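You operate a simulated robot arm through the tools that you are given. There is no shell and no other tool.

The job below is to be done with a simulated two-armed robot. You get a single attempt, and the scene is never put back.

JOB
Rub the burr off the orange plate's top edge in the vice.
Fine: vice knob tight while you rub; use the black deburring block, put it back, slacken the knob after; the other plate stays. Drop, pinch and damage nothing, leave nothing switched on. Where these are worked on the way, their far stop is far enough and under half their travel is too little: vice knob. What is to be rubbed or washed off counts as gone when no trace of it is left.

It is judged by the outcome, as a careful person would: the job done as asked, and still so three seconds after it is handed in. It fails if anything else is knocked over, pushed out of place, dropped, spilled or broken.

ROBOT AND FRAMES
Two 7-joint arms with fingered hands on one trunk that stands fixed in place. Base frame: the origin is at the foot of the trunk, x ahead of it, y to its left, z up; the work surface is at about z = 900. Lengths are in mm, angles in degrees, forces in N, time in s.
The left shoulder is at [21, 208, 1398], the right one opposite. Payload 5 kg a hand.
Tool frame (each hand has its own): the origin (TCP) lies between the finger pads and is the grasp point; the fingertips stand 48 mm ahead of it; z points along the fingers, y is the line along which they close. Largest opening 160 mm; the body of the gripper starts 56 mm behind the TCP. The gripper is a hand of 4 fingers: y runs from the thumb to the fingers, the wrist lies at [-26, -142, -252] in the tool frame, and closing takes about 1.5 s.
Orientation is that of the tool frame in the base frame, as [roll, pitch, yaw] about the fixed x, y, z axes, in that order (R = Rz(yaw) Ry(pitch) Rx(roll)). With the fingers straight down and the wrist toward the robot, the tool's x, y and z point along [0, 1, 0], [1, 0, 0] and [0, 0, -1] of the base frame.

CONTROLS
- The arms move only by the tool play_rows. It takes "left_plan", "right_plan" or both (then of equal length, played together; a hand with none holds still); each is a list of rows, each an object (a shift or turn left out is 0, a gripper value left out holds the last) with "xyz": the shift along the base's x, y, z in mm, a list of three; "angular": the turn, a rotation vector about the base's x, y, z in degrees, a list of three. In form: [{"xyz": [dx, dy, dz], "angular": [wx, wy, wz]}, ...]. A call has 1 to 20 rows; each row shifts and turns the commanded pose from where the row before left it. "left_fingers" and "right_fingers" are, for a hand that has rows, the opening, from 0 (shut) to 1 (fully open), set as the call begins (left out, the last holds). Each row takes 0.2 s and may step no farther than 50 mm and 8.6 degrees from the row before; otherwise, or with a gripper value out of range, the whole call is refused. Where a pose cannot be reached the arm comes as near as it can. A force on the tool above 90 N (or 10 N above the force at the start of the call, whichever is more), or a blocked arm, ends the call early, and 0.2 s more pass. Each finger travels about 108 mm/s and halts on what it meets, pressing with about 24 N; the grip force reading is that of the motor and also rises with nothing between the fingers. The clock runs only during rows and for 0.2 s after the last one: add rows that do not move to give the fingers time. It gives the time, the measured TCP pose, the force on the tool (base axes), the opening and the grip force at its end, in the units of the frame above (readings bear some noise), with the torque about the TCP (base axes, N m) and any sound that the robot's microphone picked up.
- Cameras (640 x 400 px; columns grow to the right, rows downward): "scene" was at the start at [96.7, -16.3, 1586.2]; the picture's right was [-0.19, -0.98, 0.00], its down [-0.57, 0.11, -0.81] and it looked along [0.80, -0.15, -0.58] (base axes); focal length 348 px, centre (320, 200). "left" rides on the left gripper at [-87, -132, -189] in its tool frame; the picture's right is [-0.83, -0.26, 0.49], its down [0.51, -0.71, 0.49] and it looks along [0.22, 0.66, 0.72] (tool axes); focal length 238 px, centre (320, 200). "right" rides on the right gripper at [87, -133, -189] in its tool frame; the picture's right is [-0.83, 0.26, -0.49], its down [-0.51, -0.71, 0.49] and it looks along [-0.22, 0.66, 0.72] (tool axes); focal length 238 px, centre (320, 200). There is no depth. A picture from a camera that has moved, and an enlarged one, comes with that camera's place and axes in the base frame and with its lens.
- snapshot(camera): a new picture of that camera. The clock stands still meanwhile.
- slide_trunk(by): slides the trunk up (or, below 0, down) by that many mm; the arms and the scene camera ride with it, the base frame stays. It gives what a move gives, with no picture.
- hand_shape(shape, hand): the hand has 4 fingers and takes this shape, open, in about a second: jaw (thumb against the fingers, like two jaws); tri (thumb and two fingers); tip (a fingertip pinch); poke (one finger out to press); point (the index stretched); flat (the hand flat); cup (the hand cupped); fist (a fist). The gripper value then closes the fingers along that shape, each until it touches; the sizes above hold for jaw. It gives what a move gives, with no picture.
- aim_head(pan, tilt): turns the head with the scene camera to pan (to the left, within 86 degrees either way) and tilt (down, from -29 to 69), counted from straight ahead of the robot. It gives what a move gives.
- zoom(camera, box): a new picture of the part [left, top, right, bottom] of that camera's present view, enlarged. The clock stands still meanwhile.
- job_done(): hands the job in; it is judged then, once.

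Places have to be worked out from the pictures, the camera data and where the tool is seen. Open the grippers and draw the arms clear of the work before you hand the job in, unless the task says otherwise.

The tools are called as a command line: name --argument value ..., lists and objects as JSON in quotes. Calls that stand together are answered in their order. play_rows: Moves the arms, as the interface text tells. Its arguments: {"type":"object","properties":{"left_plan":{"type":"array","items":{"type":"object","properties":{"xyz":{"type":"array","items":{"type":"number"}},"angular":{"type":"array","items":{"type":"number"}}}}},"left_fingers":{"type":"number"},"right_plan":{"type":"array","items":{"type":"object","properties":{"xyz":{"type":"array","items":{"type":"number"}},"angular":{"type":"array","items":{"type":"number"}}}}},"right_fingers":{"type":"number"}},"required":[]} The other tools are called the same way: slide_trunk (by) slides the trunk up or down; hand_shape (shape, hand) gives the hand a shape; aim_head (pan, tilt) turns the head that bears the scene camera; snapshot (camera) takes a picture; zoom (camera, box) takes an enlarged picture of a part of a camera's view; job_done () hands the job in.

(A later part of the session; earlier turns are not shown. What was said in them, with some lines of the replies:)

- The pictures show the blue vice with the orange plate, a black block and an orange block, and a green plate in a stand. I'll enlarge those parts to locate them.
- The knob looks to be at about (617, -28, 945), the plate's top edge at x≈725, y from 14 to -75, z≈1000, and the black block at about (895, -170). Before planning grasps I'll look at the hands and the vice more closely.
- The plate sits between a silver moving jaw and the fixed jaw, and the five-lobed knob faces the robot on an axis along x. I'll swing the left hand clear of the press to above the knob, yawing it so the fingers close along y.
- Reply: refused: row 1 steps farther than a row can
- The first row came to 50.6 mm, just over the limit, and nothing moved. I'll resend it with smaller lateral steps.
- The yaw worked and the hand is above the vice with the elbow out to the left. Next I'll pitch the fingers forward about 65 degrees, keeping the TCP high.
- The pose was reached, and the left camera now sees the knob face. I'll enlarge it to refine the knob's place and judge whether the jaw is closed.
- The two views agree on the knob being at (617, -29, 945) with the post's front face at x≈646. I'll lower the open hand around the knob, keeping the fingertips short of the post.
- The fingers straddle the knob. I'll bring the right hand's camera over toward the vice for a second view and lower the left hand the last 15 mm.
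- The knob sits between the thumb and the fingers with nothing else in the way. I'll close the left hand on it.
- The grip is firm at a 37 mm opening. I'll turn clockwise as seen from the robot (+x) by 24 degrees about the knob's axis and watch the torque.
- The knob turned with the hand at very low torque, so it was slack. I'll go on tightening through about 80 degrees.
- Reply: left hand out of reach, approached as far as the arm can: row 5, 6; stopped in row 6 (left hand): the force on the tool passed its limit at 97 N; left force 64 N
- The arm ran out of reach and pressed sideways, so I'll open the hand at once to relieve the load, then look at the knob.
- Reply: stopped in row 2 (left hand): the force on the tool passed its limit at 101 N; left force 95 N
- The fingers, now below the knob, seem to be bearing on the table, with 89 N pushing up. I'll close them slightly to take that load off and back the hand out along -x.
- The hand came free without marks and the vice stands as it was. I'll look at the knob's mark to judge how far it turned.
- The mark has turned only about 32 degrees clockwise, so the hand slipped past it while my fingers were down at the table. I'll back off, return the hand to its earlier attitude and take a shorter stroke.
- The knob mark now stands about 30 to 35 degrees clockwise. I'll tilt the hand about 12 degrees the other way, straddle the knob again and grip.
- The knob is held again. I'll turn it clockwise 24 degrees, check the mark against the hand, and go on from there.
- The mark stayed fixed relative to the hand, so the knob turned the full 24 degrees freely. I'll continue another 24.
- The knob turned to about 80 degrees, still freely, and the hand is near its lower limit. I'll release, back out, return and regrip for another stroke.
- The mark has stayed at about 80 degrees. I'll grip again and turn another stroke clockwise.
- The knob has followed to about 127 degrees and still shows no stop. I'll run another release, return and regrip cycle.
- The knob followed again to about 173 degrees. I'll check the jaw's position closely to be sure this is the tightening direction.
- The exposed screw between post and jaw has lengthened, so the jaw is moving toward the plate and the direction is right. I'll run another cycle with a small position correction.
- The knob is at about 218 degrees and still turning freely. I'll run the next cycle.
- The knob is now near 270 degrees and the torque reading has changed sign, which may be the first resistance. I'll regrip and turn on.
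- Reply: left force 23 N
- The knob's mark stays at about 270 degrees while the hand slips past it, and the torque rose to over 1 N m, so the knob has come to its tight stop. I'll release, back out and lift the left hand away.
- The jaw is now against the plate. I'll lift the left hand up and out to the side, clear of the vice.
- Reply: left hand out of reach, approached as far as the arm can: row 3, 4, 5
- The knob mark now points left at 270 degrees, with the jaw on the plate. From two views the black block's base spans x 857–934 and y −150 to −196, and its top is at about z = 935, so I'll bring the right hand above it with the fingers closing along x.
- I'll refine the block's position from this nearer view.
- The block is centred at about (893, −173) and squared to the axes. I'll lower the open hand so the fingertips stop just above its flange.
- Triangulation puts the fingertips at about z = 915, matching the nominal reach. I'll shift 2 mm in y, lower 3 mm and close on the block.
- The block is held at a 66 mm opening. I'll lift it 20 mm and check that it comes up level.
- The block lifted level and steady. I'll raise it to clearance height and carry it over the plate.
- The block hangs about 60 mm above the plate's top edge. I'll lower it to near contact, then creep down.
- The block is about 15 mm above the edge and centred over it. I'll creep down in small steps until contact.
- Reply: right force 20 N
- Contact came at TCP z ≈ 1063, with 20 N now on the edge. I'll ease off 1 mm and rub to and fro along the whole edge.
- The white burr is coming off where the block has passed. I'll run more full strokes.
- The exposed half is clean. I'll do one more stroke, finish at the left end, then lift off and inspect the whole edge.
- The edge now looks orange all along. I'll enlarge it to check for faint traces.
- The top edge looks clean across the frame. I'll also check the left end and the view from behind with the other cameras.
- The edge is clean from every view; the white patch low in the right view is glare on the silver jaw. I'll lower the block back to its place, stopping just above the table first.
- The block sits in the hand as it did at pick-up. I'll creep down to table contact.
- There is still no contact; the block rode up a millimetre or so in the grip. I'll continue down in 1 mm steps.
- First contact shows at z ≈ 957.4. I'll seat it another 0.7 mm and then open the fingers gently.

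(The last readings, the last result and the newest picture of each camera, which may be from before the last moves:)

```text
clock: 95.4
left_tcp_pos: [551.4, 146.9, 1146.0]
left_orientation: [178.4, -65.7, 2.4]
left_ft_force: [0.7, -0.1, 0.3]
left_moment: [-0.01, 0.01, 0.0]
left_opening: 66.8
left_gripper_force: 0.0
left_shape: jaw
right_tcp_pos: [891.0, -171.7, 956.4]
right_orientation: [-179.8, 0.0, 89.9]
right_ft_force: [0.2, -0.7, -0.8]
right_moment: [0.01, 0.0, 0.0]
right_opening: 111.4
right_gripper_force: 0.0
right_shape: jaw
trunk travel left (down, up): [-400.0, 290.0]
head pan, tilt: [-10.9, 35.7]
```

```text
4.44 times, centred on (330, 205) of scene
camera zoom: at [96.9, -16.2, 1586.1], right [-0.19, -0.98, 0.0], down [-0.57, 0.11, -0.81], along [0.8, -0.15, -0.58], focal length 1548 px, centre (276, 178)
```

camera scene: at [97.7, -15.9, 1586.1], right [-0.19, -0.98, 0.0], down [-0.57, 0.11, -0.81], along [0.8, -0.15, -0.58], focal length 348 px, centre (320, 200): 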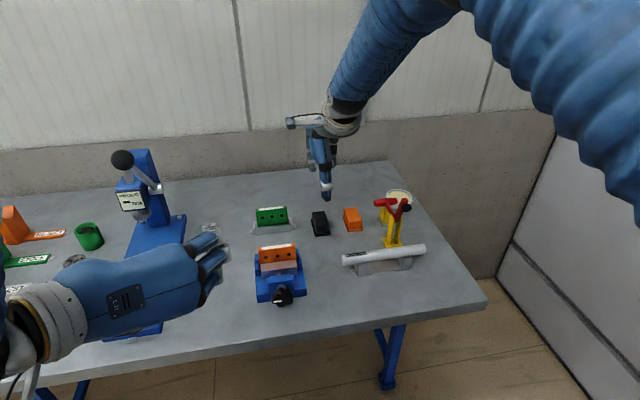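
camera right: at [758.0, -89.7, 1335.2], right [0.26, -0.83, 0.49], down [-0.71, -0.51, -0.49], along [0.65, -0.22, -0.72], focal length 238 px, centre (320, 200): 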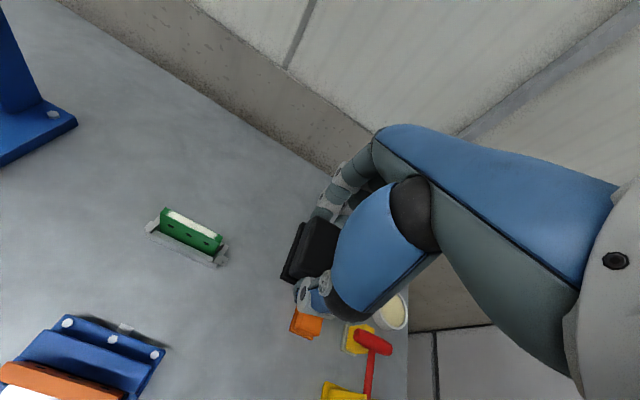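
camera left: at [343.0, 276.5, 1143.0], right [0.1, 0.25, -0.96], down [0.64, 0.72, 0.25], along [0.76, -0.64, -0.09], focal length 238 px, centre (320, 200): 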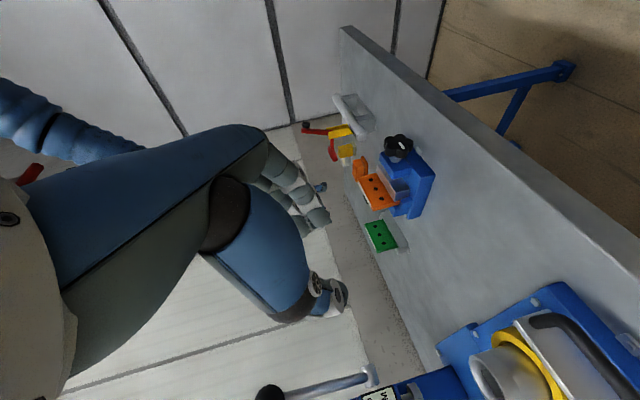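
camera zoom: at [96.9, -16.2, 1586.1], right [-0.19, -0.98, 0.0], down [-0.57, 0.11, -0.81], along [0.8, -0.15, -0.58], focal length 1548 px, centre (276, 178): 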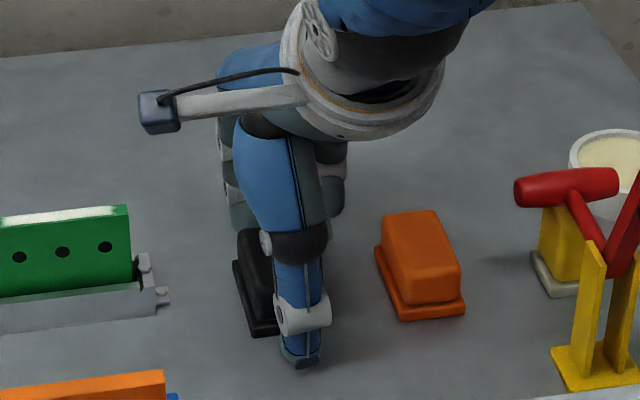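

The block rests back in its place and the fingers are clear of it. I'll lift the right hand straight up and bring it back to the viewing spot near the vice.

play_rows --right_plan '[{"xyz": [0, 0, 15]}, {"xyz": [0, 0, 40]}, {"xyz": [0, 0, 45]}, {"xyz": [0, 0, 45]}, {"xyz": [-28, -11, 30]}, {"xyz": [-28, -11, 30]}, {"xyz": [-28, -11, 30]}, {"xyz": [-28, -11, 30]}, {"xyz": [-28, -11, 30]}, {"xyz": [-28, -11, 30]}, {}, {}]'

snapshot --camera "right"

zoom --camera "scene" --box '[240, 190, 380, 320]'

```text
clock: 98.0
left_tcp_pos: [551.1, 147.2, 1146.4]
left_orientation: [178.1, -65.8, 2.6]
left_ft_force: [0.3, 0.4, -0.1]
left_moment: [0.03, -0.01, 0.03]
left_opening: 66.9
left_gripper_force: 0.1
left_shape: jaw
right_tcp_pos: [721.5, -237.3, 1281.3]
right_orientation: [180.0, 0.0, 90.0]
right_ft_force: [-1.0, 0.1, 0.5]
right_moment: [0.02, -0.08, 0.0]
right_opening: 112.0
right_gripper_force: 0.0
right_shape: jaw
trunk travel left (down, up): [-400.0, 290.0]
head pan, tilt: [-10.9, 35.7]
```

```text
taken
camera right: at [588.2, -153.3, 1471.9], right [0.26, -0.83, 0.49], down [-0.71, -0.51, -0.49], along [0.66, -0.22, -0.72], focal length 238 px, centre (320, 200)
```

right: 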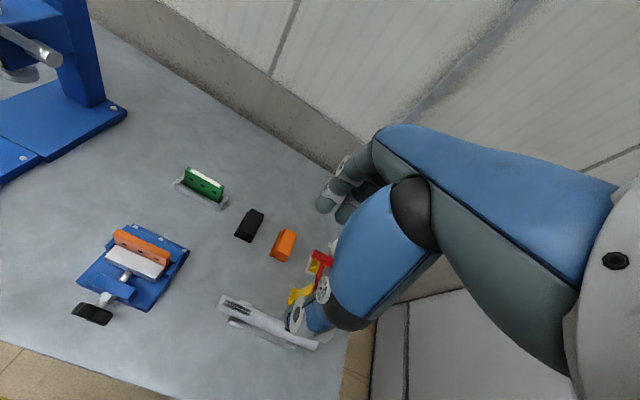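

```text
3.08 times, centred on (310, 255) of scene
camera zoom: at [95.8, -16.4, 1586.2], right [-0.19, -0.98, 0.0], down [-0.57, 0.11, -0.81], along [0.8, -0.15, -0.58], focal length 1072 px, centre (351, 31)
```

zoom: 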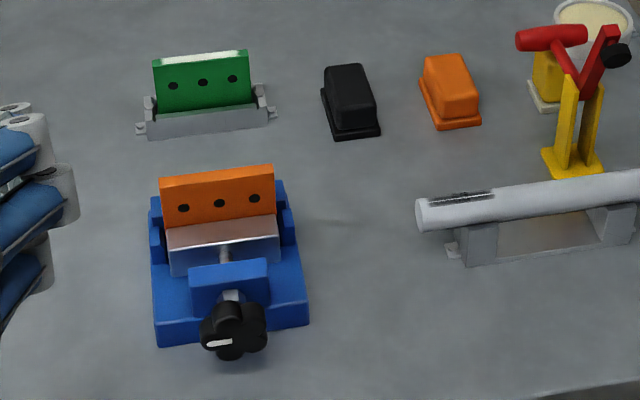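

The block is back to within a millimetre or two and the green plate is untouched. Now I'll bring the left hand back in front of the knob to slacken it.

play_rows --left_plan '[{"xyz": [-4, -18, -20]}, {"xyz": [-4, -18, -20]}, {"xyz": [-4, -18, -20]}, {"xyz": [-4, -18, -20]}, {"xyz": [-4, -18, -20]}, {"xyz": [0, -14, -8]}, {"xyz": [0, -14, -8]}, {"xyz": [0, -14, -8]}, {"xyz": [0, -14, -8]}, {"xyz": [0, -14, -8]}, {"xyz": [0, -14, -4]}, {}, {}]'

zoom --camera "right" --box '[0, 200, 240, 400]'

```text
clock: 100.8
left_tcp_pos: [532.3, -27.8, 1003.3]
left_orientation: [178.5, -65.8, 2.3]
left_ft_force: [0.4, -0.4, -0.1]
left_moment: [-0.01, 0.0, 0.01]
left_opening: 66.8
left_gripper_force: 0.1
left_shape: jaw
right_tcp_pos: [721.8, -239.7, 1280.8]
right_orientation: [-180.0, 0.0, 90.0]
right_ft_force: [0.5, 0.0, -0.2]
right_moment: [0.01, 0.01, 0.01]
right_opening: 111.8
right_gripper_force: 0.0
right_shape: jaw
trunk travel left (down, up): [-400.0, 290.0]
head pan, tilt: [-10.9, 35.7]
```

```text
2.00 times, centred on (120, 300) of right
camera zoom: at [589.3, -153.3, 1471.4], right [0.26, -0.83, 0.49], down [-0.71, -0.51, -0.49], along [0.66, -0.22, -0.72], focal length 477 px, centre (720, 0)
```

zoom: 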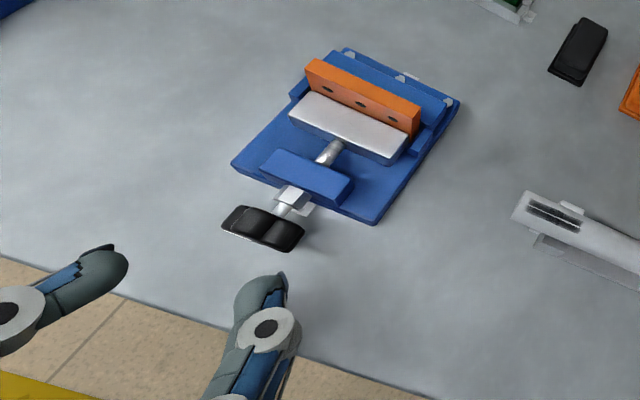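

I'll roll the hand 36 degrees clockwise, move in around the knob and grip.

play_rows --left_plan '[{"xyz": [0, -2, -5], "angular": [7.2, 0, 0]}, {"xyz": [0, -2, -7], "angular": [7.2, 0, 0]}, {"xyz": [0, -2, -8], "angular": [7.2, 0, 0]}, {"xyz": [0, -2, -8], "angular": [7.2, 0, 0]}, {"xyz": [0, -2, -8], "angular": [7.2, 0, 0]}, {}, {"xyz": [16, 0, -3]}, {"xyz": [16, 0, -2]}, {"xyz": [16, 0, -1]}, {}, {}]' --left_fingers 0.42

zoom --camera "left" --box '[260, 180, 420, 340]'

zoom --camera "right" --box '[0, 200, 240, 400]'

```text
clock: 103.2
left_tcp_pos: [579.6, -37.4, 960.9]
left_orientation: [-119.5, -48.4, -51.7]
left_ft_force: [-0.6, -1.5, 0.9]
left_moment: [0.0, -0.01, 0.02]
left_opening: 66.9
left_gripper_force: 0.0
left_shape: jaw
right_tcp_pos: [721.3, -239.4, 1281.5]
right_orientation: [-179.9, 0.0, 90.0]
right_ft_force: [-0.3, -0.2, -0.3]
right_moment: [0.03, -0.02, 0.0]
right_opening: 111.7
right_gripper_force: 0.0
right_shape: jaw
trunk travel left (down, up): [-400.0, 290.0]
head pan, tilt: [-10.9, 35.7]
```

```text
2.50 times, centred on (340, 260) of left
camera zoom: at [369.8, 69.2, 1035.1], right [0.1, 0.77, -0.63], down [0.64, 0.44, 0.63], along [0.76, -0.47, -0.45], focal length 596 px, centre (270, 50)
```

zoom: 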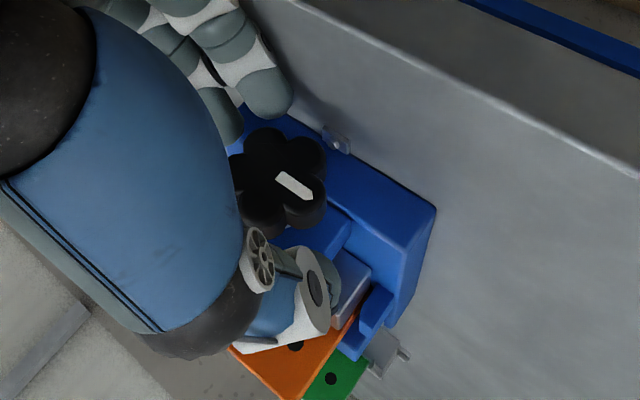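

```text
2.00 times, centred on (120, 300) of right
camera zoom: at [589.4, -153.0, 1471.4], right [0.26, -0.83, 0.49], down [-0.71, -0.51, -0.49], along [0.66, -0.22, -0.72], focal length 477 px, centre (720, 0)
```

zoom: 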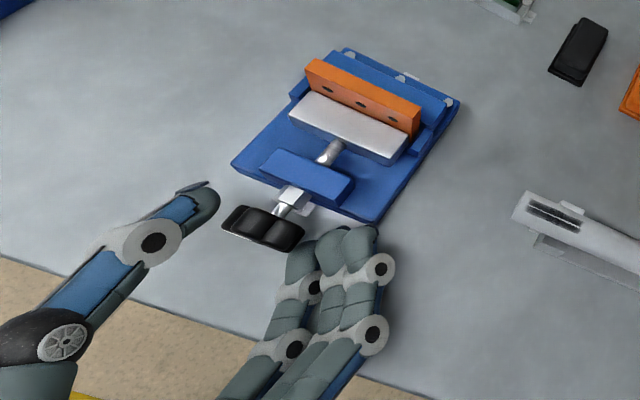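

The knob is well placed between thumb and fingers. I'll close and turn it anticlockwise through one stroke.

play_rows --left_plan '[{}, {}, {}, {}, {}, {"xyz": [0, 2.01, 1.26], "angular": [-8, 0, 0]}, {"xyz": [0, 2.17, 0.96], "angular": [-8, 0, 0]}, {"xyz": [0, 2.28, 0.66], "angular": [-8, 0, 0]}, {}]' --left_fingers 0.0

zoom --camera "left" --box '[260, 180, 420, 340]'

play_rows --left_plan '[{"xyz": [0, 2.34, 0.33], "angular": [-8, 0, 0]}, {"xyz": [0, 2.38, 0], "angular": [-8, 0, 0]}, {"xyz": [0, 2.34, -0.33], "angular": [-8, 0, 0]}, {}]'

zoom --camera "left" --box '[260, 180, 420, 340]'

```text
clock: 105.2
left_tcp_pos: [580.8, -31.0, 963.3]
left_orientation: [-153.8, -63.7, -22.7]
left_ft_force: [4.0, 1.0, -0.3]
left_moment: [0.02, -0.06, 0.02]
left_opening: 36.9
left_gripper_force: 24.1
left_shape: jaw
right_tcp_pos: [722.6, -239.7, 1281.8]
right_orientation: [-180.0, 0.0, 90.0]
right_ft_force: [-0.3, -0.5, 0.5]
right_moment: [0.0, 0.03, 0.0]
right_opening: 111.6
right_gripper_force: 0.1
right_shape: jaw
trunk travel left (down, up): [-400.0, 290.0]
head pan, tilt: [-10.9, 35.7]
```

```text
2.50 times, centred on (340, 260) of left
camera zoom: at [369.5, 96.1, 987.3], right [0.1, 0.44, -0.89], down [0.64, 0.66, 0.4], along [0.76, -0.61, -0.22], focal length 596 px, centre (270, 50)
```

zoom: 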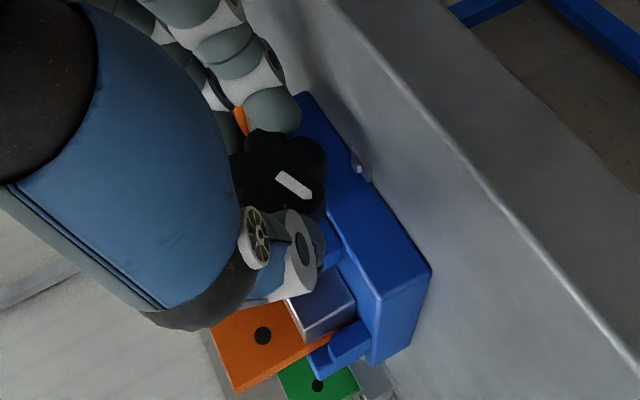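

```text
clock: 106.2
left_tcp_pos: [579.7, -24.2, 962.6]
left_orientation: [151.7, -62.6, 26.6]
left_ft_force: [0.4, -2.3, -5.7]
left_moment: [0.02, 0.15, -0.19]
left_opening: 36.7
left_gripper_force: 23.7
left_shape: jaw
right_tcp_pos: [723.1, -240.7, 1280.4]
right_orientation: [-179.9, -0.1, 90.0]
right_ft_force: [0.4, -0.9, 0.5]
right_moment: [0.06, 0.0, 0.01]
right_opening: 111.9
right_gripper_force: 0.1
right_shape: jaw
trunk travel left (down, up): [-400.0, 290.0]
head pan, tilt: [-10.9, 35.7]
```

```text
2.50 times, centred on (340, 260) of left
camera zoom: at [369.7, 101.5, 933.9], right [0.1, 0.04, -0.99], down [0.64, 0.76, 0.1], along [0.76, -0.65, 0.05], focal length 596 px, centre (270, 50)
```

zoom: 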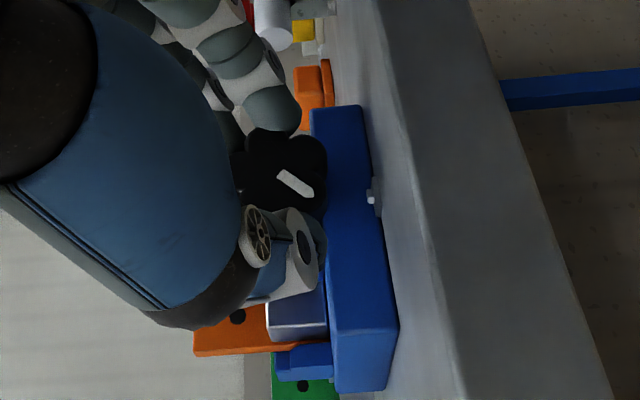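

The knob followed the hand the full 48 degrees back. I'll repeat the release, return and turn cycle.

play_rows --left_plan '[{}, {"xyz": [-5, 0, 3]}, {"xyz": [-14, 0, 5]}, {"xyz": [-14, 0, 5]}, {"xyz": [-14, 0, 5]}, {"xyz": [0, -2.2, -2.4], "angular": [8, 0, 0]}, {"xyz": [0, -2.2, -2.4], "angular": [8, 0, 0]}, {"xyz": [0, -2.2, -2.4], "angular": [8, 0, 0]}, {"xyz": [0, -2.2, -2.4], "angular": [8, 0, 0]}, {"xyz": [0, -2.2, -2.4], "angular": [8, 0, 0]}, {"xyz": [0, -2.2, -2.4], "angular": [8, 0, 0]}, {"xyz": [16, 0, -3]}, {"xyz": [16, 0, -2]}, {"xyz": [15, 0, -1]}, {}, {}]' --left_fingers 0.42

play_rows --left_plan '[{}, {}, {}, {}, {}, {"xyz": [0, 2.01, 1.26], "angular": [-8, 0, 0]}, {"xyz": [0, 2.17, 0.96], "angular": [-8, 0, 0]}, {"xyz": [0, 2.28, 0.66], "angular": [-8, 0, 0]}, {"xyz": [0, 2.34, 0.33], "angular": [-8, 0, 0]}, {"xyz": [0, 2.38, 0], "angular": [-8, 0, 0]}, {"xyz": [0, 2.34, -0.33], "angular": [-8, 0, 0]}, {}]' --left_fingers 0.0

zoom --camera "left" --box '[260, 180, 420, 340]'

```text
clock: 109.6
left_tcp_pos: [580.9, -38.2, 960.7]
left_orientation: [-119.5, -48.4, -51.8]
left_ft_force: [0.3, 0.0, 0.0]
left_moment: [-0.02, -0.01, 0.0]
left_opening: 66.7
left_gripper_force: 0.1
left_shape: jaw
right_tcp_pos: [722.0, -239.3, 1282.9]
right_orientation: [-179.9, 0.0, 90.0]
right_ft_force: [-0.2, -0.4, -0.1]
right_moment: [-0.01, -0.02, 0.01]
right_opening: 111.7
right_gripper_force: 0.0
right_shape: jaw
trunk travel left (down, up): [-400.0, 290.0]
head pan, tilt: [-10.9, 35.7]
```

```text
clock: 112.2
left_tcp_pos: [580.0, -23.1, 963.8]
left_orientation: [151.5, -62.6, 26.9]
left_ft_force: [4.7, -2.7, -9.2]
left_moment: [0.0, 0.12, -0.22]
left_opening: 35.8
left_gripper_force: 24.2
left_shape: jaw
right_tcp_pos: [722.4, -239.0, 1281.0]
right_orientation: [-179.9, 0.0, 90.1]
right_ft_force: [-0.8, 0.0, 0.5]
right_moment: [-0.01, -0.02, 0.02]
right_opening: 111.8
right_gripper_force: 0.0
right_shape: jaw
trunk travel left (down, up): [-400.0, 290.0]
head pan, tilt: [-10.9, 35.7]
```

```text
2.50 times, centred on (340, 260) of left
camera zoom: at [369.9, 101.9, 933.9], right [0.1, 0.04, -0.99], down [0.64, 0.76, 0.1], along [0.76, -0.65, 0.05], focal length 596 px, centre (270, 50)
```

zoom: 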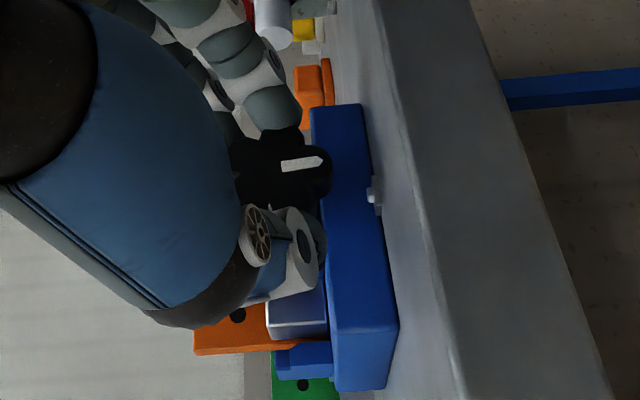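

The mark now points down at about 175 degrees. I'll do the next cycle.

play_rows --left_plan '[{}, {"xyz": [-5, 0, 3]}, {"xyz": [-14, 0, 5]}, {"xyz": [-14, 0, 5]}, {"xyz": [-14, 0, 5]}, {"xyz": [0, -2.4, -2.6], "angular": [8, 0, 0]}, {"xyz": [0, -2.4, -2.6], "angular": [8, 0, 0]}, {"xyz": [0, -2.4, -2.6], "angular": [8, 0, 0]}, {"xyz": [0, -2.4, -2.6], "angular": [8, 0, 0]}, {"xyz": [0, -2.4, -2.6], "angular": [8, 0, 0]}, {"xyz": [0, -2.4, -2.6], "angular": [8, 0, 0]}, {"xyz": [16, 0, -3]}, {"xyz": [16, 0, -2]}, {"xyz": [15, 0, -1]}, {}, {}]' --left_fingers 0.42

play_rows --left_plan '[{}, {}, {}, {}, {}, {"xyz": [0, 2.01, 1.26], "angular": [-8, 0, 0]}, {"xyz": [0, 2.17, 0.96], "angular": [-8, 0, 0]}, {"xyz": [0, 2.28, 0.66], "angular": [-8, 0, 0]}, {"xyz": [0, 2.34, 0.33], "angular": [-8, 0, 0]}, {"xyz": [0, 2.38, 0], "angular": [-8, 0, 0]}, {"xyz": [0, 2.34, -0.33], "angular": [-8, 0, 0]}, {}]' --left_fingers 0.0

zoom --camera "left" --box '[260, 180, 420, 340]'

```text
clock: 115.6
left_tcp_pos: [579.9, -37.6, 960.1]
left_orientation: [-119.5, -48.4, -51.6]
left_ft_force: [-0.5, 0.0, 2.0]
left_moment: [-0.06, 0.0, 0.01]
left_opening: 66.7
left_gripper_force: 0.1
left_shape: jaw
right_tcp_pos: [722.4, -239.6, 1281.8]
right_orientation: [-179.9, 0.0, 90.0]
right_ft_force: [-0.5, -0.1, 0.4]
right_moment: [-0.01, 0.0, 0.0]
right_opening: 112.0
right_gripper_force: 0.1
right_shape: jaw
trunk travel left (down, up): [-400.0, 290.0]
head pan, tilt: [-10.9, 35.7]
```

```text
clock: 118.2
left_tcp_pos: [580.1, -23.1, 962.4]
left_orientation: [151.7, -62.7, 26.7]
left_ft_force: [2.8, 2.2, -8.9]
left_moment: [0.1, 0.13, -0.13]
left_opening: 36.0
left_gripper_force: 23.9
left_shape: jaw
right_tcp_pos: [722.5, -239.3, 1281.1]
right_orientation: [180.0, 0.0, 90.0]
right_ft_force: [0.4, -0.2, -0.2]
right_moment: [-0.01, 0.03, -0.01]
right_opening: 111.7
right_gripper_force: 0.0
right_shape: jaw
trunk travel left (down, up): [-400.0, 290.0]
head pan, tilt: [-10.9, 35.7]
```

```text
2.50 times, centred on (340, 260) of left
camera zoom: at [369.8, 102.2, 933.9], right [0.1, 0.04, -0.99], down [0.64, 0.76, 0.09], along [0.76, -0.65, 0.05], focal length 596 px, centre (270, 50)
```

zoom: 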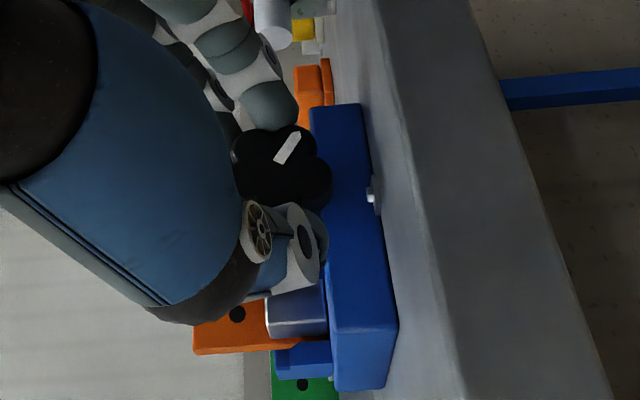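

The knob is at about 130 degrees. I'll go on with another cycle.

play_rows --left_plan '[{}, {"xyz": [-5, 0, 3]}, {"xyz": [-14, 0, 5]}, {"xyz": [-14, 0, 5]}, {"xyz": [-14, 0, 5]}, {"xyz": [0, -2.45, -2.45], "angular": [8, 0, 0]}, {"xyz": [0, -2.45, -2.45], "angular": [8, 0, 0]}, {"xyz": [0, -2.45, -2.45], "angular": [8, 0, 0]}, {"xyz": [0, -2.45, -2.45], "angular": [8, 0, 0]}, {"xyz": [0, -2.45, -2.45], "angular": [8, 0, 0]}, {"xyz": [0, -2.45, -2.45], "angular": [8, 0, 0]}, {"xyz": [16, 0, -3]}, {"xyz": [16, 0, -2]}, {"xyz": [15, 0, -0.5]}, {}, {}]' --left_fingers 0.42

play_rows --left_plan '[{}, {}, {}, {}, {}, {"xyz": [0, 2.01, 1.26], "angular": [-8, 0, 0]}, {"xyz": [0, 2.17, 0.96], "angular": [-8, 0, 0]}, {"xyz": [0, 2.28, 0.66], "angular": [-8, 0, 0]}, {"xyz": [0, 2.34, 0.33], "angular": [-8, 0, 0]}, {"xyz": [0, 2.38, 0], "angular": [-8, 0, 0]}, {"xyz": [0, 2.34, -0.33], "angular": [-8, 0, 0]}, {}]' --left_fingers 0.0

zoom --camera "left" --box '[260, 180, 420, 340]'

```text
clock: 121.6
left_tcp_pos: [578.3, -39.4, 960.6]
left_orientation: [-119.3, -48.4, -51.9]
left_ft_force: [0.1, -1.1, 1.1]
left_moment: [-0.07, 0.01, -0.04]
left_opening: 66.9
left_gripper_force: 0.0
left_shape: jaw
right_tcp_pos: [722.0, -239.3, 1280.5]
right_orientation: [-179.9, 0.0, 90.1]
right_ft_force: [0.2, 0.2, 0.1]
right_moment: [0.07, 0.02, -0.04]
right_opening: 111.6
right_gripper_force: 0.0
right_shape: jaw
trunk travel left (down, up): [-400.0, 290.0]
head pan, tilt: [-10.9, 35.7]
```

```text
clock: 124.2
left_tcp_pos: [579.2, -25.8, 963.3]
left_orientation: [151.4, -62.6, 26.9]
left_ft_force: [-1.4, 7.6, -3.4]
left_moment: [0.15, 0.0, 0.11]
left_opening: 36.9
left_gripper_force: 24.4
left_shape: jaw
right_tcp_pos: [720.7, -239.3, 1281.1]
right_orientation: [-179.9, 0.0, 89.9]
right_ft_force: [0.1, -0.3, 0.8]
right_moment: [0.04, 0.0, 0.02]
right_opening: 112.0
right_gripper_force: 0.0
right_shape: jaw
trunk travel left (down, up): [-400.0, 290.0]
head pan, tilt: [-10.9, 35.7]
```

```text
2.50 times, centred on (340, 260) of left
camera zoom: at [368.9, 100.5, 934.6], right [0.1, 0.04, -0.99], down [0.64, 0.76, 0.1], along [0.76, -0.65, 0.05], focal length 596 px, centre (270, 50)
```

zoom: 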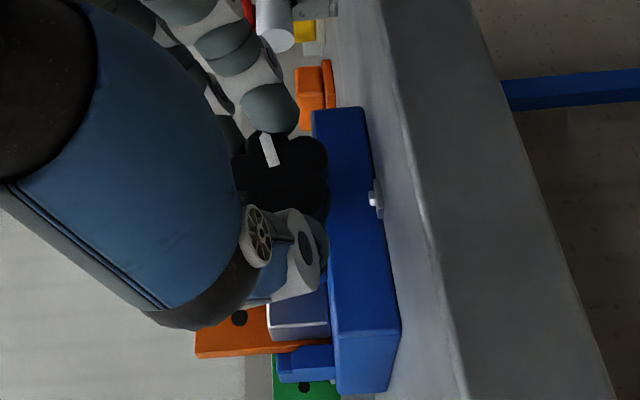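

The knob is at about 80 degrees. Two more cycles should bring it to its slack stop, so I'll continue.

play_rows --left_plan '[{}, {"xyz": [-5, 0, 3]}, {"xyz": [-14, 0, 5]}, {"xyz": [-14, 0, 5]}, {"xyz": [-14, 0, 5]}, {"xyz": [0, -2.1, -2.5], "angular": [8, 0, 0]}, {"xyz": [0, -2.1, -2.5], "angular": [8, 0, 0]}, {"xyz": [0, -2.1, -2.5], "angular": [8, 0, 0]}, {"xyz": [0, -2.1, -2.5], "angular": [8, 0, 0]}, {"xyz": [0, -2.1, -2.5], "angular": [8, 0, 0]}, {"xyz": [0, -2.1, -2.5], "angular": [8, 0, 0]}, {"xyz": [16, 0, -3]}, {"xyz": [16, 0, -2]}, {"xyz": [16, 0, -1]}, {}, {}]' --left_fingers 0.42

play_rows --left_plan '[{}, {}, {}, {}, {}, {"xyz": [0, 2.01, 1.26], "angular": [-8, 0, 0]}, {"xyz": [0, 2.17, 0.96], "angular": [-8, 0, 0]}, {"xyz": [0, 2.28, 0.66], "angular": [-8, 0, 0]}, {"xyz": [0, 2.34, 0.33], "angular": [-8, 0, 0]}, {"xyz": [0, 2.38, 0], "angular": [-8, 0, 0]}, {"xyz": [0, 2.34, -0.33], "angular": [-8, 0, 0]}, {}]' --left_fingers 0.0

zoom --camera "left" --box '[260, 180, 420, 340]'

```text
clock: 127.6
left_tcp_pos: [580.0, -37.2, 960.5]
left_orientation: [-119.3, -48.5, -52.0]
left_ft_force: [0.9, -0.3, -0.1]
left_moment: [0.01, -0.05, 0.0]
left_opening: 67.0
left_gripper_force: 0.1
left_shape: jaw
right_tcp_pos: [723.6, -239.4, 1281.9]
right_orientation: [-179.8, 0.0, 90.0]
right_ft_force: [-0.3, -0.1, -0.5]
right_moment: [0.02, 0.02, -0.02]
right_opening: 111.9
right_gripper_force: 0.1
right_shape: jaw
trunk travel left (down, up): [-400.0, 290.0]
head pan, tilt: [-10.9, 35.7]
```

```text
clock: 130.2
left_tcp_pos: [579.3, -24.6, 962.7]
left_orientation: [151.4, -62.6, 26.9]
left_ft_force: [3.4, 0.9, -11.9]
left_moment: [0.09, 0.26, -0.1]
left_opening: 35.7
left_gripper_force: 23.9
left_shape: jaw
right_tcp_pos: [723.3, -240.1, 1280.5]
right_orientation: [-179.9, 0.0, 90.0]
right_ft_force: [-0.3, 0.3, 0.7]
right_moment: [-0.01, 0.0, 0.0]
right_opening: 111.8
right_gripper_force: 0.1
right_shape: jaw
trunk travel left (down, up): [-400.0, 290.0]
head pan, tilt: [-10.9, 35.7]
```

```text
2.50 times, centred on (340, 260) of left
camera zoom: at [370.5, 101.3, 934.2], right [0.1, 0.04, -0.99], down [0.64, 0.76, 0.09], along [0.76, -0.65, 0.05], focal length 596 px, centre (270, 50)
```

zoom: 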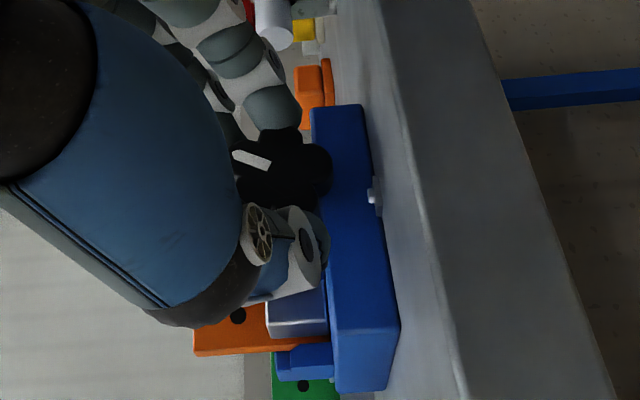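

The knob is at about 33 degrees. One more cycle, watching the torque for the slack stop.

play_rows --left_plan '[{}, {"xyz": [-5, 0, 3]}, {"xyz": [-14, 0, 5]}, {"xyz": [-14, 0, 5]}, {"xyz": [-14, 0, 5]}, {"xyz": [0, -2.2, -2.4], "angular": [8, 0, 0]}, {"xyz": [0, -2.2, -2.4], "angular": [8, 0, 0]}, {"xyz": [0, -2.2, -2.4], "angular": [8, 0, 0]}, {"xyz": [0, -2.2, -2.4], "angular": [8, 0, 0]}, {"xyz": [0, -2.2, -2.4], "angular": [8, 0, 0]}, {"xyz": [0, -2.2, -2.4], "angular": [8, 0, 0]}, {"xyz": [16, 0, -3]}, {"xyz": [16, 0, -2]}, {"xyz": [16, 0, -1]}, {}, {}]' --left_fingers 0.42

play_rows --left_plan '[{}, {}, {}, {}, {}, {"xyz": [0, 2.01, 1.26], "angular": [-8, 0, 0]}, {"xyz": [0, 2.17, 0.96], "angular": [-8, 0, 0]}, {"xyz": [0, 2.28, 0.66], "angular": [-8, 0, 0]}, {}]' --left_fingers 0.0

zoom --camera "left" --box '[260, 180, 420, 340]'

play_rows --left_plan '[{"xyz": [0, 2.34, 0.33], "angular": [-8, 0, 0]}, {"xyz": [0, 2.38, 0], "angular": [-8, 0, 0]}, {}]'

zoom --camera "left" --box '[260, 180, 420, 340]'

```text
clock: 133.6
left_tcp_pos: [581.1, -37.1, 961.0]
left_orientation: [-119.4, -48.4, -51.9]
left_ft_force: [0.4, 0.4, 0.6]
left_moment: [-0.02, 0.01, 0.01]
left_opening: 66.7
left_gripper_force: 0.1
left_shape: jaw
right_tcp_pos: [721.8, -239.6, 1281.4]
right_orientation: [-179.9, -0.1, 90.0]
right_ft_force: [0.2, -0.3, -0.1]
right_moment: [-0.01, 0.0, -0.03]
right_opening: 111.7
right_gripper_force: 0.1
right_shape: jaw
trunk travel left (down, up): [-400.0, 290.0]
head pan, tilt: [-10.9, 35.7]
```

```text
clock: 135.6
left_tcp_pos: [581.5, -31.2, 964.9]
left_orientation: [-153.8, -63.5, -22.8]
left_ft_force: [-1.4, 4.5, -6.6]
left_moment: [0.01, 0.2, 0.09]
left_opening: 36.6
left_gripper_force: 23.7
left_shape: jaw
right_tcp_pos: [722.2, -240.1, 1281.4]
right_orientation: [-179.9, 0.0, 90.0]
right_ft_force: [0.4, -0.4, -0.7]
right_moment: [0.02, -0.02, 0.02]
right_opening: 111.8
right_gripper_force: 0.0
right_shape: jaw
trunk travel left (down, up): [-400.0, 290.0]
head pan, tilt: [-10.9, 35.7]
```

```text
2.50 times, centred on (340, 260) of left
camera zoom: at [371.4, 95.5, 988.9], right [0.1, 0.44, -0.89], down [0.64, 0.66, 0.4], along [0.76, -0.61, -0.22], focal length 596 px, centre (270, 50)
```

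zoom: 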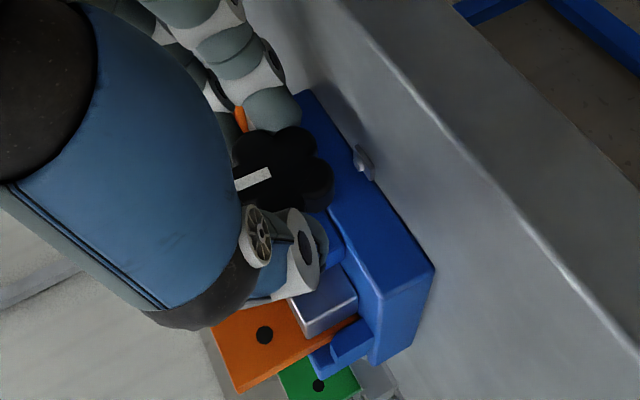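

```text
clock: 136.4
left_tcp_pos: [580.8, -25.5, 964.8]
left_orientation: [168.5, -65.1, 11.5]
left_ft_force: [-5.4, 5.2, -11.2]
left_moment: [0.56, 0.35, 0.24]
left_opening: 36.5
left_gripper_force: 23.9
left_shape: jaw
right_tcp_pos: [722.3, -238.8, 1282.2]
right_orientation: [-179.9, 0.1, 90.1]
right_ft_force: [0.2, -0.6, 0.8]
right_moment: [0.01, 0.01, 0.01]
right_opening: 111.8
right_gripper_force: 0.1
right_shape: jaw
trunk travel left (down, up): [-400.0, 290.0]
head pan, tilt: [-10.9, 35.7]
```

```text
2.50 times, centred on (340, 260) of left
camera zoom: at [370.8, 102.5, 953.7], right [0.1, 0.18, -0.98], down [0.64, 0.74, 0.2], along [0.76, -0.65, -0.05], focal length 596 px, centre (270, 50)
```

zoom: 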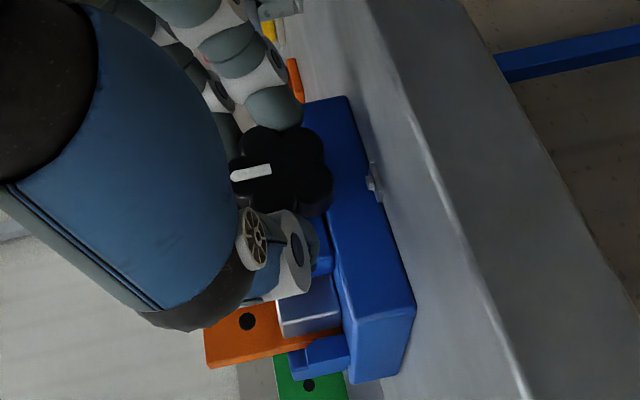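

The mark is back at 0 degrees and the torque rose to 0.56 N m as the hand began to slip, so the knob is at its slack stop. I'll release, back out and lift, and move the right hand back to its start.

play_rows --left_plan '[{}, {"xyz": [-5, 0, 2]}, {"xyz": [-14, 0, 4]}, {"xyz": [-14, 0, 4]}, {"xyz": [-14, 0, 4]}, {"xyz": [0, 0, 10], "angular": [6, 0, 0]}, {"xyz": [0, 0, 30]}, {"xyz": [0, 0, 40]}, {"xyz": [5, 0, 40]}, {"xyz": [10, 0, 30]}, {}, {}]' --right_plan '[{"xyz": [0, -20, 0]}, {"xyz": [0, -30, 0]}, {"xyz": [0, -40, 0]}, {"xyz": [0, -40, 0]}, {"xyz": [0, -40, 0]}, {"xyz": [0, -30, 0]}, {}, {}, {}, {}, {}, {}]' --left_fingers 0.42 --right_fingers 1.0

snapshot --camera "left"

snapshot --camera "scene"

```text
clock: 139.0
left_tcp_pos: [548.7, -25.9, 1128.2]
left_orientation: [-176.7, -65.9, -2.1]
left_ft_force: [-0.6, 0.4, 0.3]
left_moment: [0.02, 0.03, 0.0]
left_opening: 66.3
left_gripper_force: 0.0
left_shape: jaw
right_tcp_pos: [721.2, -441.8, 1283.3]
right_orientation: [-179.9, 0.0, 90.0]
right_ft_force: [0.4, -0.5, -0.5]
right_moment: [0.01, -0.04, -0.03]
right_opening: 159.8
right_gripper_force: 0.1
right_shape: jaw
trunk travel left (down, up): [-400.0, 290.0]
head pan, tilt: [-10.9, 35.7]
```

```text
taken
camera left: at [338.4, 102.9, 1130.6], right [0.1, 0.28, -0.95], down [0.64, 0.71, 0.28], along [0.76, -0.64, -0.11], focal length 238 px, centre (320, 200)
```

left: 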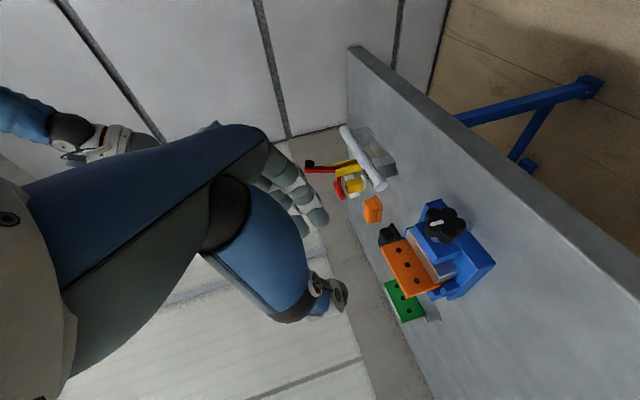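

```text
taken
camera scene: at [96.3, -16.2, 1586.2], right [-0.19, -0.98, 0.0], down [-0.57, 0.11, -0.81], along [0.8, -0.15, -0.58], focal length 348 px, centre (320, 200)
```

scene: 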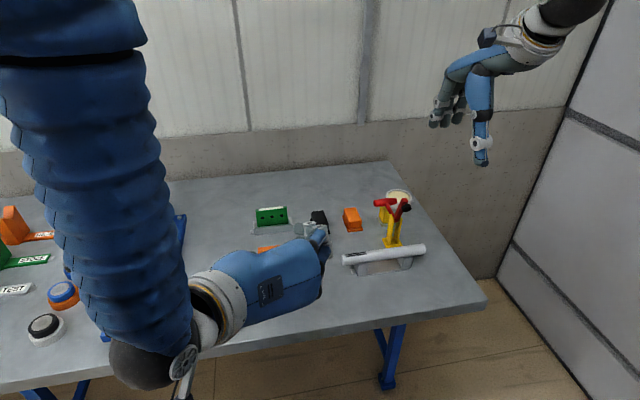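

The left hand is clear of the vice. I'll undo the pitch while rising, then take it back to its starting pose along the way it came.

play_rows --left_plan '[{"xyz": [4, 0, 8], "angular": [0, 8.2, 0]}, {"xyz": [4, 0, 8], "angular": [0, 8.2, 0]}, {"xyz": [4, 0, 8], "angular": [0, 8.2, 0]}, {"xyz": [5, 0, 8], "angular": [0, 8.2, 0]}, {"xyz": [5, 0, 8], "angular": [0, 8.2, 0]}, {"xyz": [5, 0, 8], "angular": [0, 8.2, 0]}, {"xyz": [5, 0, 8], "angular": [0, 8.2, 0]}, {"xyz": [5, 0, 8], "angular": [0, 8.2, 0]}, {"xyz": [0, 0, 30]}, {"xyz": [0, 0, 40]}, {"xyz": [0, 0, 40]}, {"xyz": [0, 0, 30]}, {}, {}]' --left_fingers 1.0

play_rows --left_plan '[{"xyz": [10, 18, 0], "angular": [0, 0, 7.5]}, {"xyz": [10, 18, 0], "angular": [0, 0, 7.5]}, {"xyz": [10, 18, 0], "angular": [0, 0, 7.5]}, {"xyz": [10, 18, 0], "angular": [0, 0, 7.5]}, {"xyz": [10, 18, 0], "angular": [0, 0, 7.5]}, {"xyz": [10, 18, 0], "angular": [0, 0, 7.5]}, {"xyz": [10, 18, 0], "angular": [0, 0, 7.5]}, {"xyz": [10, 18, 0], "angular": [0, 0, 7.5]}, {"xyz": [10, 18, 0], "angular": [0, 0, 7.5]}, {"xyz": [10, 18, 0], "angular": [0, 0, 7.5]}, {"xyz": [10, 20, 0], "angular": [0, 0, 7.5]}, {"xyz": [10, 20, 0], "angular": [0, 0, 7.5]}, {}, {}]'

snapshot --camera "scene"

zoom --camera "scene" --box '[240, 190, 380, 320]'

zoom --camera "scene" --box '[250, 230, 320, 310]'

snapshot --camera "left"

```text
clock: 142.0
left_tcp_pos: [585.1, -27.0, 1332.5]
left_orientation: [-178.5, -0.2, -0.8]
left_ft_force: [0.6, 0.4, 0.1]
left_moment: [0.06, -0.02, 0.03]
left_opening: 159.8
left_gripper_force: 0.1
left_shape: jaw
right_tcp_pos: [722.0, -441.8, 1282.8]
right_orientation: [-180.0, 0.0, 90.0]
right_ft_force: [-0.2, -0.5, 0.0]
right_moment: [-0.07, -0.01, -0.01]
right_opening: 159.5
right_gripper_force: 0.1
right_shape: jaw
trunk travel left (down, up): [-400.0, 290.0]
head pan, tilt: [-10.9, 35.7]
```

```text
clock: 145.0
left_tcp_pos: [706.1, 192.1, 1332.0]
left_orientation: [-178.5, -0.2, 89.3]
left_ft_force: [0.1, -0.2, 0.7]
left_moment: [0.04, 0.01, -0.03]
left_opening: 159.9
left_gripper_force: 0.1
left_shape: jaw
right_tcp_pos: [722.2, -441.3, 1283.5]
right_orientation: [-180.0, 0.0, 90.0]
right_ft_force: [-0.8, 0.5, -0.9]
right_moment: [0.01, 0.02, 0.01]
right_opening: 159.8
right_gripper_force: 0.1
right_shape: jaw
trunk travel left (down, up): [-400.0, 290.0]
head pan, tilt: [-10.9, 35.7]
```

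```text
taken
camera scene: at [96.8, -16.4, 1586.2], right [-0.19, -0.98, 0.0], down [-0.57, 0.11, -0.81], along [0.8, -0.15, -0.58], focal length 348 px, centre (320, 200)
```

scene: 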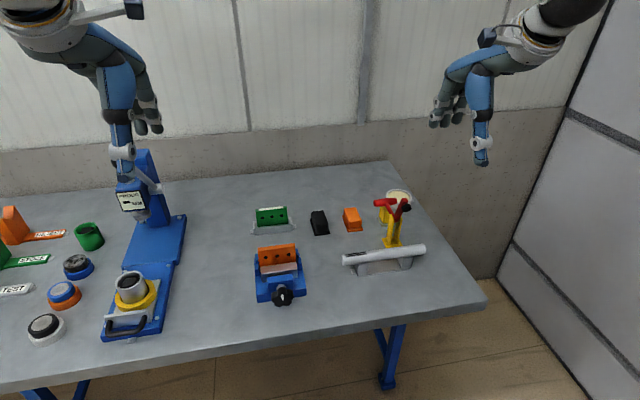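

```text
3.08 times, centred on (310, 255) of scene
camera zoom: at [96.8, -16.4, 1586.2], right [-0.19, -0.98, 0.0], down [-0.57, 0.11, -0.81], along [0.8, -0.15, -0.58], focal length 1072 px, centre (351, 31)
```

zoom: 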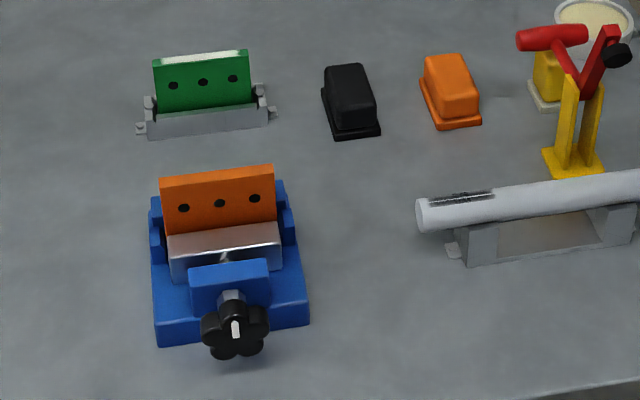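

```text
5.00 times, centred on (285, 270) of scene
camera zoom: at [96.8, -16.4, 1586.2], right [-0.19, -0.98, 0.0], down [-0.57, 0.11, -0.81], along [0.8, -0.15, -0.58], focal length 1742 px, centre (495, -150)
```

zoom: 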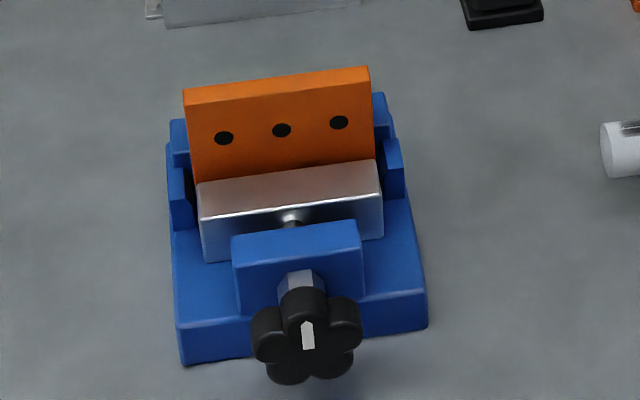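

```text
taken
camera left: at [578.0, 106.2, 1524.5], right [-0.28, -0.83, -0.48], down [-0.71, 0.52, -0.47], along [0.64, 0.21, -0.74], focal length 238 px, centre (320, 200)
```

left: 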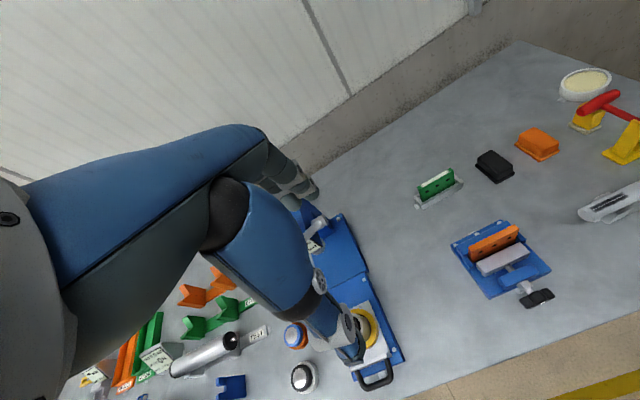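

Everything stands as it did at the start, the knob's mark is up (slack) and the hands are open and clear. I'll take one last look at the burr edge from the left camera.

zoom --camera "left" --box '[455, 215, 545, 285]'

zoom --camera "right" --box '[0, 150, 100, 230]'

```text
5.71 times, centred on (500, 250) of left
camera zoom: at [578.0, 106.2, 1524.5], right [-0.28, -0.83, -0.48], down [-0.71, 0.52, -0.47], along [0.64, 0.21, -0.74], focal length 1362 px, centre (-709, -86)
```

zoom: 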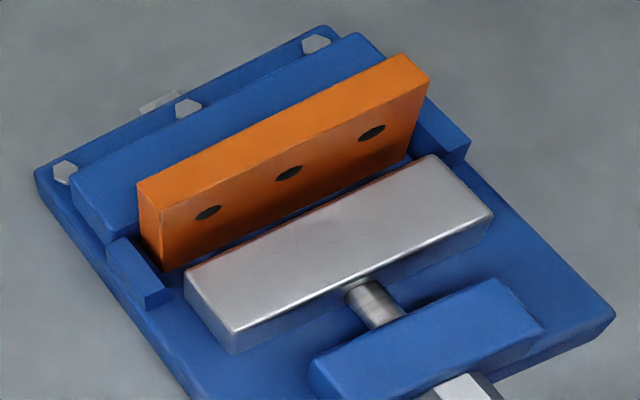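

```text
5.00 times, centred on (50, 190) of right
camera zoom: at [588.9, -355.0, 1473.1], right [0.26, -0.83, 0.49], down [-0.71, -0.51, -0.49], along [0.66, -0.22, -0.72], focal length 1192 px, centre (1670, 250)
```

zoom: 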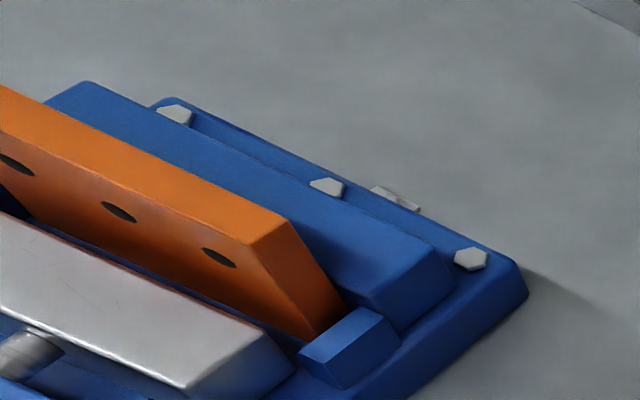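

The edge shows no trace of burr, the jaw is slack and the block is back in its place. I'm handing the job in.

job_done

```text
The job is handed in.
```

The burr is off the orange plate's top edge. I checked the whole edge in close-ups from all three cameras and saw no trace left.

- **Vice knob:** It was slack at the start. I tightened it about 270 degrees, until it met its stop, before rubbing. Afterwards I turned it back until it stopped at its starting position.
- **Deburring block:** I rubbed with the black block and put it back within a millimetre or two of where it was.
- **Other plate:** The green plate was not touched.
- **Slip while tightening:** On the first attempt the left hand ran out of reach and pressed down, apparently on the table, with about 100 N. I backed it out, and saw no damage and nothing out of place.

Both hands are open and back near their starting positions, clear of the work.
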